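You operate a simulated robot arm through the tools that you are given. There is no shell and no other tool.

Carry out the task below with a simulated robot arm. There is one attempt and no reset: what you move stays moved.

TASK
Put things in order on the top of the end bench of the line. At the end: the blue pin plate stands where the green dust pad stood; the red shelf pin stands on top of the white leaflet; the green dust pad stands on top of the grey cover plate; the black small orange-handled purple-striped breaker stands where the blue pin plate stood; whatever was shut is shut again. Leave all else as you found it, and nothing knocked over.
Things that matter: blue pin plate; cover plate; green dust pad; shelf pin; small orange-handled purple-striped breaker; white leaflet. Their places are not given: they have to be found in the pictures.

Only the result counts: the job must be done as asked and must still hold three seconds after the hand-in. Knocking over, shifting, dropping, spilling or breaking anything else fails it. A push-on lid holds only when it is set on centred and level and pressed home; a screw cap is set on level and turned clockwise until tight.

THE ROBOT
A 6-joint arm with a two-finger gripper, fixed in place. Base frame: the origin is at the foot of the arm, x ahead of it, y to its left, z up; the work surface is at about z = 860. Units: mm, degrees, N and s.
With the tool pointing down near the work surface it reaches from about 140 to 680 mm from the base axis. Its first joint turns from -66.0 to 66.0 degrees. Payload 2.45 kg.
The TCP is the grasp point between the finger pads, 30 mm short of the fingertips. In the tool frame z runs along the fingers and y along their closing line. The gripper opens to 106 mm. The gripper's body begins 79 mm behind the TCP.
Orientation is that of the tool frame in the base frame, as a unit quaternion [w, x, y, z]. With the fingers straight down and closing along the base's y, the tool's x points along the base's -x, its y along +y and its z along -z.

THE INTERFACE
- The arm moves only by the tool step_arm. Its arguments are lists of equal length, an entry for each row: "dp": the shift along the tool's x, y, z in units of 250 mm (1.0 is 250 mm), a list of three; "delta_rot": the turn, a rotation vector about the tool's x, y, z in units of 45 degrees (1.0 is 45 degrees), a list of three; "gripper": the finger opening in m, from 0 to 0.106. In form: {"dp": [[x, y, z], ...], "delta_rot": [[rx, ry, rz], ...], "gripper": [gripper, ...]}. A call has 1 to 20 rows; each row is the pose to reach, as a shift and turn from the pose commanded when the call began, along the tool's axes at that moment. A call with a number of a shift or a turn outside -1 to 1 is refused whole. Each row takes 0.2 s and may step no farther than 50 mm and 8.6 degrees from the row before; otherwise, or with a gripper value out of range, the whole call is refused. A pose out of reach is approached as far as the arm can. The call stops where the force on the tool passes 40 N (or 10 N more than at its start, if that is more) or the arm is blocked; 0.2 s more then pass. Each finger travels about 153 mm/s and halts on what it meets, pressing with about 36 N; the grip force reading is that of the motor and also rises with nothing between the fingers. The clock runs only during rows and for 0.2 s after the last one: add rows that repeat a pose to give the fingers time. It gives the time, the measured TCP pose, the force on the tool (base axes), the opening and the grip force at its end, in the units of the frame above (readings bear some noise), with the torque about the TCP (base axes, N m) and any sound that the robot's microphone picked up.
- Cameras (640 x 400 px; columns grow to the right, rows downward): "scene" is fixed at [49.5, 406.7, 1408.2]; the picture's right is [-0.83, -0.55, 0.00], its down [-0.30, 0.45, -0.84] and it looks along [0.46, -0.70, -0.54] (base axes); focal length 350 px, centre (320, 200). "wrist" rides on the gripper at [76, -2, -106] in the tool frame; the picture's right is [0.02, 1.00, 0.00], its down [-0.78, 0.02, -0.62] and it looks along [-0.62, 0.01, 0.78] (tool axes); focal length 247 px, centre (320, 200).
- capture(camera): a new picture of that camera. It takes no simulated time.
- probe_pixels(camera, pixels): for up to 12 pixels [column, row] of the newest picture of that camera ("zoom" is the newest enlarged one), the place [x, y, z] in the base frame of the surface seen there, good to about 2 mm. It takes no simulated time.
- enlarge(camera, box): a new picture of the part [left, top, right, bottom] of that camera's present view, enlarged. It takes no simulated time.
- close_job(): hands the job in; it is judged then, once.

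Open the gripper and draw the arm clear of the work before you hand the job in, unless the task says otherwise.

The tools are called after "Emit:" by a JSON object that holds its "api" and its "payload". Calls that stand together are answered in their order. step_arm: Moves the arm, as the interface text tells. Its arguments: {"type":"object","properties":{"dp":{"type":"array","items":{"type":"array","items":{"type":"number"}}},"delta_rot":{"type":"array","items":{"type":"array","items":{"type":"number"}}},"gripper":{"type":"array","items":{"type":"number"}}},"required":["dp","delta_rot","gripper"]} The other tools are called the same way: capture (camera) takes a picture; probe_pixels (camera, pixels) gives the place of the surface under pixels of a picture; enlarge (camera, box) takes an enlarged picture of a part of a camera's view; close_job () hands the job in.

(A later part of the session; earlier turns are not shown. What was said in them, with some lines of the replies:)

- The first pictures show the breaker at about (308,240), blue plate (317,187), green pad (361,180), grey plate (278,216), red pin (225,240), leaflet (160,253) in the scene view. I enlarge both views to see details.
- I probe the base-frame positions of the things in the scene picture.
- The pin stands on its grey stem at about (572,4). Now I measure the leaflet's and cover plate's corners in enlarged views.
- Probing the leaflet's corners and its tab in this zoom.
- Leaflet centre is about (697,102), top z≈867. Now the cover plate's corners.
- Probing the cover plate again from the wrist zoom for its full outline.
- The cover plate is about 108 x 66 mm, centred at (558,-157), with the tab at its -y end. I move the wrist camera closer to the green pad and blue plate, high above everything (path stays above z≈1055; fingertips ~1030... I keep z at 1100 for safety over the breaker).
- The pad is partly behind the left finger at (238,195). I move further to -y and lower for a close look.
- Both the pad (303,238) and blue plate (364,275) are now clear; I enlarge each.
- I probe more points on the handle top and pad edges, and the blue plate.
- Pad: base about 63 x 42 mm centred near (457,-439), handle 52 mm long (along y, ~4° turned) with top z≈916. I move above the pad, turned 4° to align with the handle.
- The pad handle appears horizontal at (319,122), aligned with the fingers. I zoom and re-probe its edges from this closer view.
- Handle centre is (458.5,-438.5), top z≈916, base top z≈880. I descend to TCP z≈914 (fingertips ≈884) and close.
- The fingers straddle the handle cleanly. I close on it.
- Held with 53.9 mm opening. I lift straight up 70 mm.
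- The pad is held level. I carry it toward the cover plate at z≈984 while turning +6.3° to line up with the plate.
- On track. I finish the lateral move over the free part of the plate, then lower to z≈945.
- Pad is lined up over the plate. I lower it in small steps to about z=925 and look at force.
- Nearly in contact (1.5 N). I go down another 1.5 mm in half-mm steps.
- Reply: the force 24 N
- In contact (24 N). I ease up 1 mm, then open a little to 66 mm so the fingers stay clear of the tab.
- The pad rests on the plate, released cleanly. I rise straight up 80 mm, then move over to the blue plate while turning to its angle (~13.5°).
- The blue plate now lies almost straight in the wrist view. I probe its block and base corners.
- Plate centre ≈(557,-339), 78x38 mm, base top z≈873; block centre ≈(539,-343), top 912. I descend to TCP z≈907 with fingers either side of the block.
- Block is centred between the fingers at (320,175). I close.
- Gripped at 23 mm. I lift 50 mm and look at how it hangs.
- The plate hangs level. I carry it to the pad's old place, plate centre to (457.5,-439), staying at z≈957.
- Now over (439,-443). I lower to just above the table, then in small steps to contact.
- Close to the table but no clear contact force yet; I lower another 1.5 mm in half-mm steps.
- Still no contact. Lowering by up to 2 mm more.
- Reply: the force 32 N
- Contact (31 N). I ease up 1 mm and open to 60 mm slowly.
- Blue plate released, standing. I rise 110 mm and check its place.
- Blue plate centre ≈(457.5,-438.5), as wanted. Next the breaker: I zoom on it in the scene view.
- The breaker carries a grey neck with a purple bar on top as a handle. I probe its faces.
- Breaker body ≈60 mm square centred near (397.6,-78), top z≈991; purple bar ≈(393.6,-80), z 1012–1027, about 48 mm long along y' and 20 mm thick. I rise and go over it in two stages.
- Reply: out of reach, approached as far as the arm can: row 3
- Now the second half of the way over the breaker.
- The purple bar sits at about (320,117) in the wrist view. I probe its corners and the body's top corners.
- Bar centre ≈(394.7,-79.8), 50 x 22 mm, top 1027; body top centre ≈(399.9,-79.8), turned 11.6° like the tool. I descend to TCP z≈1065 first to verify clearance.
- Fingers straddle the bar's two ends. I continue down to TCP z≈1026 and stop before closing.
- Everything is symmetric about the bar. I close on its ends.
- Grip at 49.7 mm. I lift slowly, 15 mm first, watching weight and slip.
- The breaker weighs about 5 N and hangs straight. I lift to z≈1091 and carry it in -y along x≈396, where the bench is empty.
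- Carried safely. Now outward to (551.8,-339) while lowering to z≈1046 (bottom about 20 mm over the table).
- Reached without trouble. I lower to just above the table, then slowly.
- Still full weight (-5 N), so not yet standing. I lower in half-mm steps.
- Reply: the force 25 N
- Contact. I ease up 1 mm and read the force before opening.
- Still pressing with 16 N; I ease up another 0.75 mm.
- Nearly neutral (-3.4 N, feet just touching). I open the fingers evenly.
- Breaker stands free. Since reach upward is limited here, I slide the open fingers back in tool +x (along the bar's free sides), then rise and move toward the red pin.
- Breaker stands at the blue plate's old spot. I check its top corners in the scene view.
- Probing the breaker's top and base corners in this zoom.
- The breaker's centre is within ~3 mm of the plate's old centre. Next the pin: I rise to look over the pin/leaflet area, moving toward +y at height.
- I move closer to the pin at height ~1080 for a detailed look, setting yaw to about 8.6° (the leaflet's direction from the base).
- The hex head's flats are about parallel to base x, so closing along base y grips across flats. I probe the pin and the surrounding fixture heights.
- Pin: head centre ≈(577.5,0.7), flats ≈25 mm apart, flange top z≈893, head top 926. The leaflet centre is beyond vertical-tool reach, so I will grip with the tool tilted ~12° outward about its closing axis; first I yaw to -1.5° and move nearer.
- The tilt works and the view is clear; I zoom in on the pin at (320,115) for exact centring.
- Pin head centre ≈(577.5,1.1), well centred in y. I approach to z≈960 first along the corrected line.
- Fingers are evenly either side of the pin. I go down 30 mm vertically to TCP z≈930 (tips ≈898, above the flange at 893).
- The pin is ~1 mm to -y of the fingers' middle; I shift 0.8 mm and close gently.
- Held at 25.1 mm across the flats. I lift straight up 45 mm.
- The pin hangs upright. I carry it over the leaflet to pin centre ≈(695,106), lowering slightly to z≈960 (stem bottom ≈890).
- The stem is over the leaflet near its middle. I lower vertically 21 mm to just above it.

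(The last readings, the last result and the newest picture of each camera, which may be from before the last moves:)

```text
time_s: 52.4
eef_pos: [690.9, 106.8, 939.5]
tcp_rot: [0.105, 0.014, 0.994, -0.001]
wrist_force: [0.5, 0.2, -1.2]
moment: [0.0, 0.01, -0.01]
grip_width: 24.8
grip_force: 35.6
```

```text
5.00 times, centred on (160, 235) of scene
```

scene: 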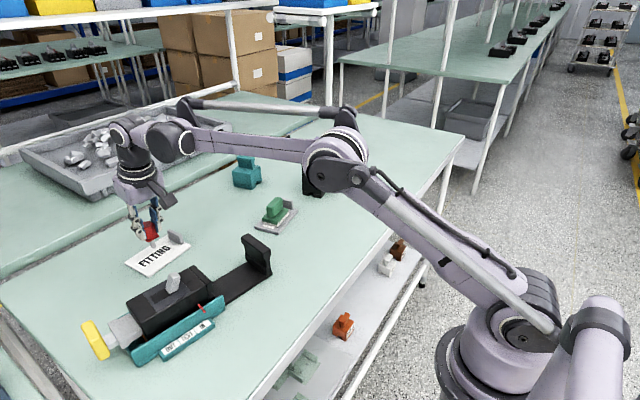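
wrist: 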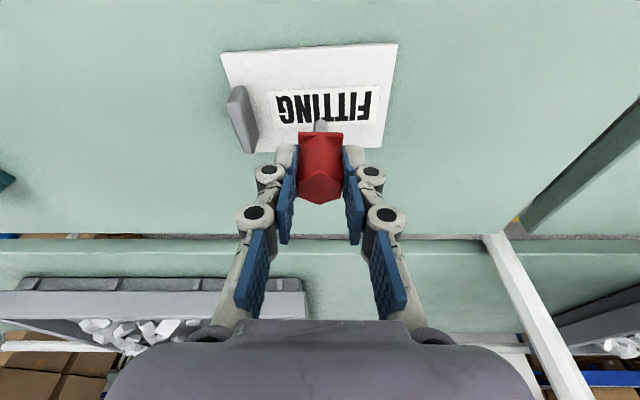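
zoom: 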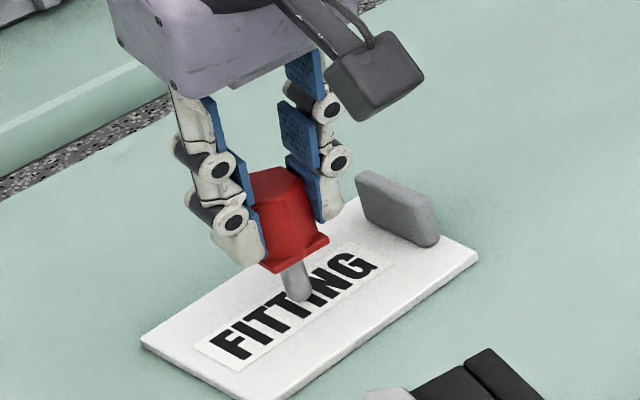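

The stem is just over the leaflet. I step down in ~0.5 mm steps until contact shows.

Emit:
{"api": "step_arm", "payload": {"dp": [[0.0004, 0, 0.002], [0.0008, 0, 0.004], [0.00125, 0, 0.0059], [0.00125, 0, 0.0059]], "delta_rot": [[0, 0, 0], [0, 0, 0], [0, 0, 0], [0, 0, 0]], "gripper": [0.012, 0.012, 0.012, 0.012]}}

```text
time_s: 53.4
eef_pos: [691.9, 106.5, 937.9]
tcp_rot: [0.104, 0.013, 0.994, -0.001]
wrist_force: [0.0, -0.3, 0.7]
moment: [0.01, 0.04, 0.0]
grip_width: 24.9
grip_force: 36.0
```

No contact yet; another 1 mm in 0.25–0.5 mm steps.

Emit:
{"api": "step_arm", "payload": {"dp": [[0.0002, 0, 0.001], [0.0004, 0, 0.002], [0.0006, 0, 0.003], [0.0006, 0, 0.003]], "delta_rot": [[0, 0, 0], [0, 0, 0], [0, 0, 0], [0, 0, 0]], "gripper": [0.012, 0.012, 0.012, 0.012]}}

```text
time_s: 54.4
eef_pos: [691.7, 105.5, 937.6]
tcp_rot: [0.104, 0.014, 0.994, -0.001]
wrist_force: [1.7, 0.6, -1.0]
moment: [0.03, 0.03, 0.02]
grip_width: 25.1
grip_force: 35.8
```

Still free (about 0 N). Two more quarter-mm steps down.

Emit:
{"api": "step_arm", "payload": {"dp": [[0.0002, 0, 0.001], [0.0004, 0, 0.002], [0.0004, 0, 0.002]], "delta_rot": [[0, 0, 0], [0, 0, 0], [0, 0, 0]], "gripper": [0.012, 0.012, 0.012]}}

```text
time_s: 55.2
eef_pos: [691.3, 105.0, 935.2]
tcp_rot: [0.104, 0.013, 0.994, -0.001]
wrist_force: [0.5, -0.7, -0.3]
moment: [0.0, -0.01, 0.03]
grip_width: 24.9
grip_force: 35.8
```

Still no contact force; continuing down 0.75 mm.

Emit:
{"api": "step_arm", "payload": {"dp": [[0.0002, 0, 0.001], [0.0004, 0, 0.002], [0.0006, 0, 0.003], [0.0006, 0, 0.003]], "delta_rot": [[0, 0, 0], [0, 0, 0], [0, 0, 0], [0, 0, 0]], "gripper": [0.012, 0.012, 0.012, 0.012]}}

Emit:
{"api": "enlarge", "payload": {"camera": "scene", "box": [135, 215, 185, 265]}}

```text
time_s: 56.2
eef_pos: [689.8, 104.3, 935.5]
tcp_rot: [0.104, 0.013, 0.994, -0.002]
wrist_force: [-0.5, 0.9, 0.1]
moment: [-0.01, -0.02, 0.01]
grip_width: 25.0
grip_force: 36.1
```

```text
8.00 times, centred on (160, 240) of scene
```

zoom: 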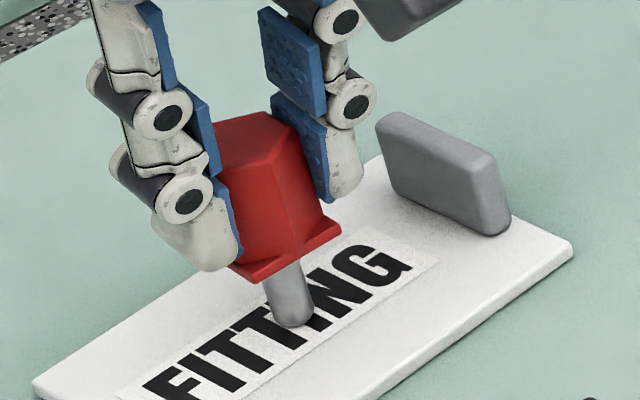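

The stem looks very close to the label; I continue down 1 mm more.

Emit:
{"api": "step_arm", "payload": {"dp": [[0.0002, 0, 0.001], [0.0004, 0, 0.002], [0.0006, 0, 0.003], [0.0008, 0, 0.004], [0.0008, 0, 0.004]], "delta_rot": [[0, 0, 0], [0, 0, 0], [0, 0, 0], [0, 0, 0], [0, 0, 0]], "gripper": [0.012, 0.012, 0.012, 0.012, 0.012]}}

```text
time_s: 57.4
eef_pos: [691.0, 106.0, 934.7]
tcp_rot: [0.105, 0.013, 0.994, -0.001]
wrist_force: [2.4, -0.6, 11.6]
moment: [-0.05, -0.29, 0.0]
grip_width: 24.8
grip_force: 36.0
```

Contact (11.6 N). I ease up ~0.3 mm and read again.

Emit:
{"api": "step_arm", "payload": {"dp": [[-0.00025, 0, -0.0012], [-0.00025, 0, -0.0012]], "delta_rot": [[0, 0, 0], [0, 0, 0]], "gripper": [0.012, 0.012]}}

Emit:
{"api": "enlarge", "payload": {"camera": "scene", "box": [135, 215, 185, 265]}}

Emit:
{"api": "capture", "payload": {"camera": "wrist"}}

```text
time_s: 58.0
eef_pos: [691.4, 105.6, 934.5]
tcp_rot: [0.105, 0.013, 0.994, -0.002]
wrist_force: [0.5, -0.4, 12.7]
moment: [-0.02, -0.14, 0.0]
grip_width: 24.6
grip_force: 35.7
```

```text
8.00 times, centred on (160, 240) of scene
```

zoom: 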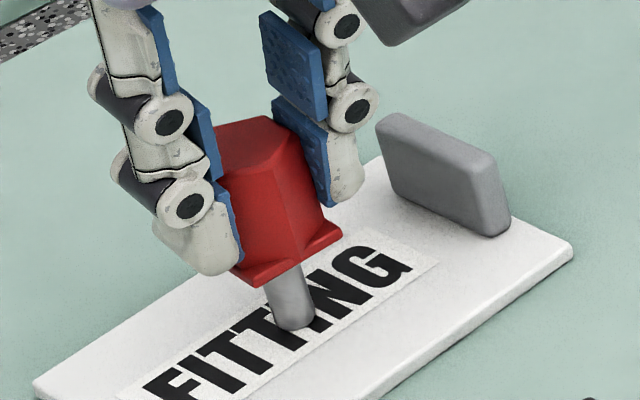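

```text
taken
```

wrist: 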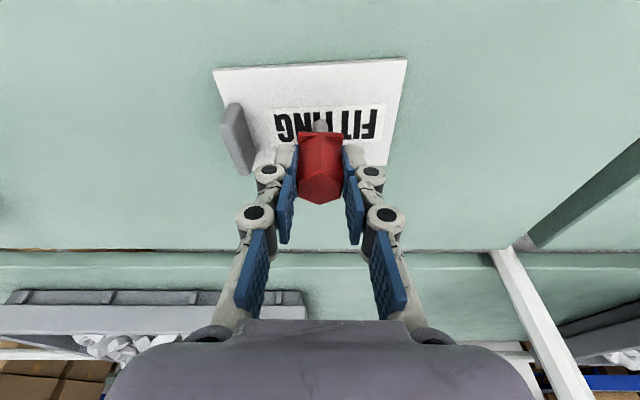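

Contact kept at ~12 N. Before releasing I check the pin's uprightness in a tight zoom and with probes.

Emit:
{"api": "enlarge", "payload": {"camera": "scene", "box": [152, 226, 182, 260]}}

Emit:
{"api": "probe_pixels", "payload": {"camera": "zoom", "pixels": [[200, 100], [240, 100], [200, 180], [260, 180], [290, 120], [230, 330], [200, 330], [260, 330], [230, 300], [230, 360]]}}

```text
11.76 times, centred on (167, 243) of scene
```

zoom: 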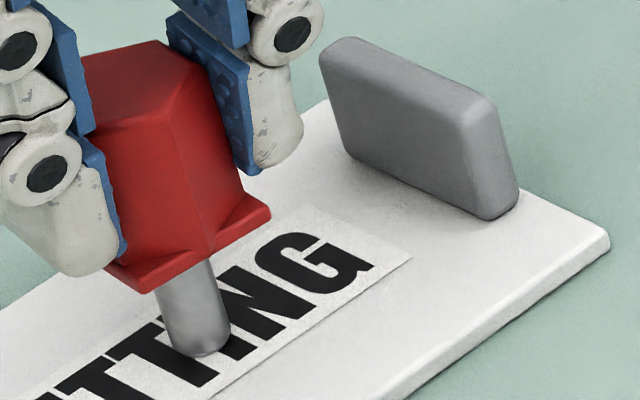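

```text
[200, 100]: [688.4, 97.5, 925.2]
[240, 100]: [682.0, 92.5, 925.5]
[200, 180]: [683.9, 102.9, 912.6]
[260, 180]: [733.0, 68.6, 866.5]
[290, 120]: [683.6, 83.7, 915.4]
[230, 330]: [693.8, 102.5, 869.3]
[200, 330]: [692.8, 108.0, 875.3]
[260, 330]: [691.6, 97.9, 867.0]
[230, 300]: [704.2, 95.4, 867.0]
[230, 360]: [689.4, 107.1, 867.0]
```

The pin's edges agree with the vertical direction at that spot (tab edges show the same lean), so it is upright. I ease another ~0.3 mm to remove most of the pressing force.

Emit:
{"api": "step_arm", "payload": {"dp": [[-0.00025, 0, -0.0012], [-0.00025, 0, -0.0012]], "delta_rot": [[0, 0, 0], [0, 0, 0]], "gripper": [0.012, 0.012]}}

```text
time_s: 58.6
eef_pos: [690.8, 105.0, 934.6]
tcp_rot: [0.105, 0.013, 0.994, -0.001]
wrist_force: [-0.3, -0.6, 7.3]
moment: [-0.06, -0.01, 0.0]
grip_width: 24.8
grip_force: 36.1
```

7 N left; one more quarter-mm up, then open slowly and symmetrically in small steps.

Emit:
{"api": "step_arm", "payload": {"dp": [[-0.0002, 0, -0.001], [-0.0002, 0, -0.001], [-0.0002, 0, -0.001], [-0.0002, 0, -0.001], [-0.0002, 0, -0.001], [-0.0002, 0, -0.001]], "delta_rot": [[0, 0, 0], [0, 0, 0], [0, 0, 0], [0, 0, 0], [0, 0, 0], [0, 0, 0]], "gripper": [0.02, 0.026, 0.028, 0.034, 0.044, 0.05]}}

Emit:
{"api": "enlarge", "payload": {"camera": "scene", "box": [120, 195, 200, 275]}}

Emit:
{"api": "enlarge", "payload": {"camera": "wrist", "box": [240, 100, 400, 230]}}

```text
time_s: 60.0
eef_pos: [691.9, 105.5, 936.4]
tcp_rot: [0.105, 0.013, 0.994, 0.0]
wrist_force: [-0.2, 0.1, 0.1]
moment: [0.02, 0.01, 0.02]
grip_width: 50.1
grip_force: 0.0
```

```text
5.00 times, centred on (160, 235) of scene
```

zoom: 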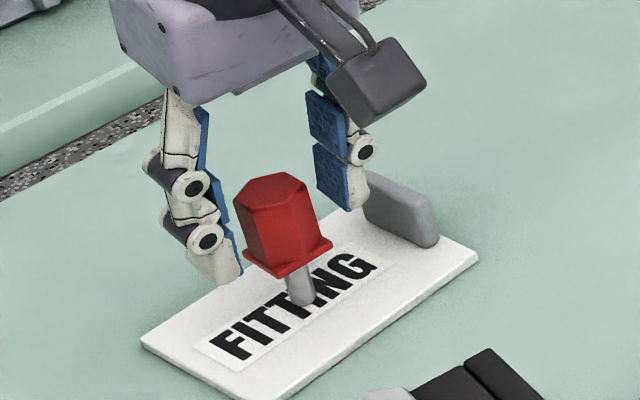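

```text
3.08 times, centred on (320, 165) of wrist
```

zoom: 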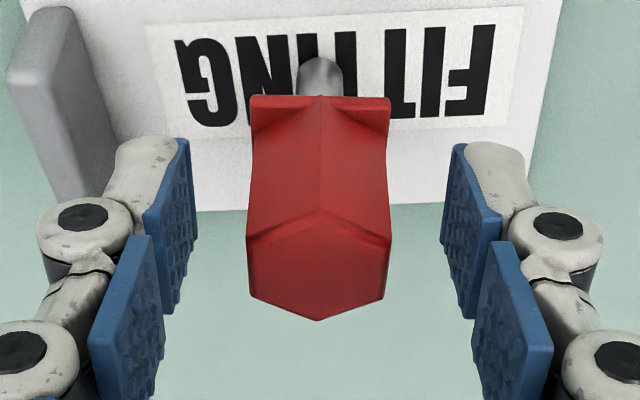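

The pin stands alone on the leaflet. I retract along the finger direction (tool -z), slowly at first.

Emit:
{"api": "step_arm", "payload": {"dp": [[0, 0, -0.04], [0, 0, -0.1], [0, 0, -0.18], [0, 0, -0.3], [0, 0, -0.4]], "delta_rot": [[0, 0, 0], [0, 0, 0], [0, 0, 0], [0, 0, 0], [0, 0, 0]], "gripper": [0.05, 0.05, 0.05, 0.05, 0.05]}}

Emit:
{"api": "capture", "payload": {"camera": "scene"}}

Emit:
{"api": "capture", "payload": {"camera": "wrist"}}

```text
time_s: 61.2
eef_pos: [670.8, 106.2, 1033.8]
tcp_rot: [0.104, 0.012, 0.994, -0.002]
wrist_force: [-0.7, 0.4, 0.2]
moment: [-0.02, -0.03, 0.0]
grip_width: 50.1
grip_force: 0.1
```

```text
taken
```

scene: 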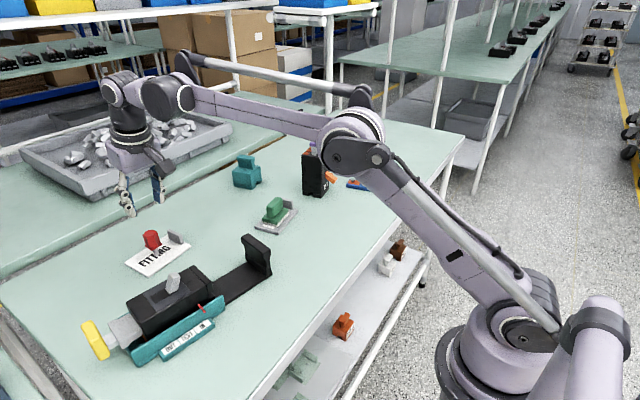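

```text
taken
```

wrist: 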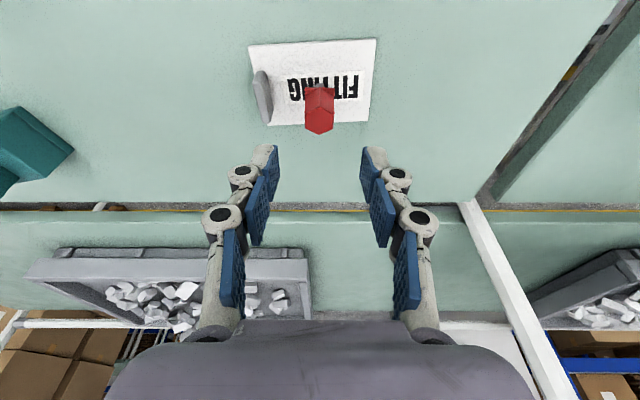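

All placed. I draw the arm back and up, removing the tilt, to a clear pose near where it began.

Emit:
{"api": "step_arm", "payload": {"dp": [[0.1108, -0.0604, -0.0761], [0.2216, -0.1208, -0.1522], [0.3324, -0.1812, -0.2283], [0.4432, -0.2416, -0.3045], [0.554, -0.302, -0.3806], [0.6648, -0.3624, -0.4567], [0.7756, -0.4228, -0.5328], [0.7756, -0.4228, -0.5328]], "delta_rot": [[0, 0.038, 0], [0, 0.076, 0], [0, 0.114, 0], [0, 0.152, 0], [0, 0.19, 0], [0, 0.228, 0], [0, 0.2667, 0], [0, 0.2667, 0]], "gripper": [0.06, 0.07, 0.08, 0.106, 0.106, 0.106, 0.106, 0.106]}}

Emit:
{"api": "capture", "payload": {"camera": "scene"}}

Emit:
{"api": "capture", "payload": {"camera": "wrist"}}

```text
time_s: 63.0
eef_pos: [447.4, 5.1, 1122.1]
tcp_rot: [0.0, 0.013, 1.0, 0.0]
wrist_force: [0.4, 0.5, 0.2]
moment: [0.03, 0.02, 0.05]
grip_width: 106.1
grip_force: 0.0
```

```text
taken
```

scene: 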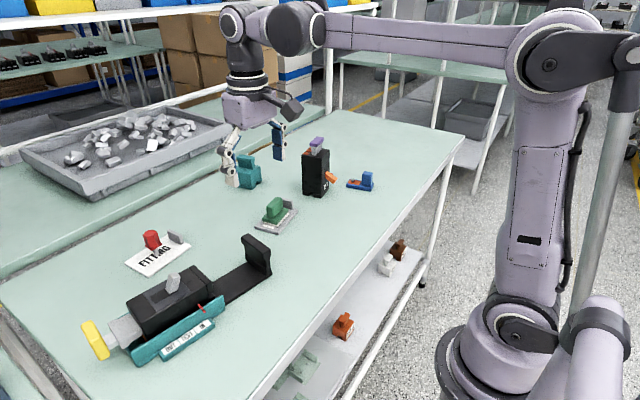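

```text
taken
```

wrist: 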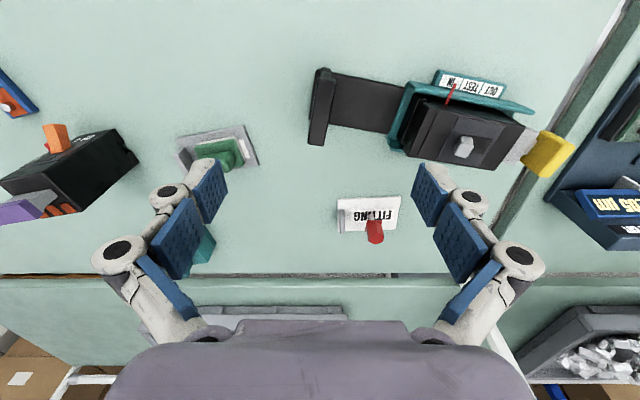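

All four moves look done. A last close look at each before handing in.

Emit:
{"api": "enlarge", "payload": {"camera": "scene", "box": [115, 215, 205, 285]}}

Emit:
{"api": "probe_pixels", "payload": {"camera": "zoom", "pixels": [[95, 318], [250, 402], [524, 205], [290, 155], [290, 262]]}}

Emit:
{"api": "enlarge", "payload": {"camera": "scene", "box": [220, 130, 400, 250]}}

```text
5.71 times, centred on (160, 250) of scene
```

zoom: 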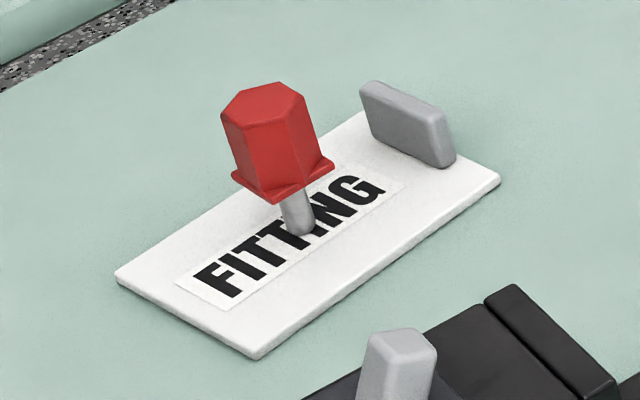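

```text
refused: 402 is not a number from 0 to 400
```

```text
3.33 times, centred on (310, 190) of scene
```

zoom: 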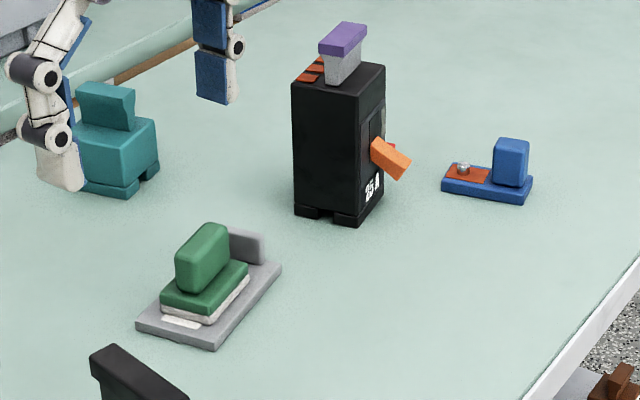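

The pin stands on the leaflet, the pad on the cover plate, the blue plate and the breaker stand in their new places, and nothing else has moved. Nothing was opened during the job, the gripper is open and the arm is clear, so I hand the job in.

Emit:
{"api": "close_job", "payload": {}}

```text
The job is handed in.
```

All four moves are done and the job is handed in; the result has not come back, so I can't say whether it passed. In the last pictures everything was standing.

- **Green dust pad:** it stands on the grey cover plate, on the part clear of the tab.
- **Blue pin plate:** it stands where the pad stood, within about 1–2 mm by my measurements.
- **Breaker:** it stands upright where the blue pin plate stood, about 3 mm off centre. I did not touch its orange handle.
- **Red shelf pin:** it stands on its stem near the middle of the white leaflet. I tilted the tool about 12 degrees to reach that far and saw no lean afterwards.

I never opened anything, so there was nothing to shut again. In the last pictures nothing else on the bench looked moved, but I did not re-measure the leaflet's position at the end. The gripper is open and the arm is clear of the bench.
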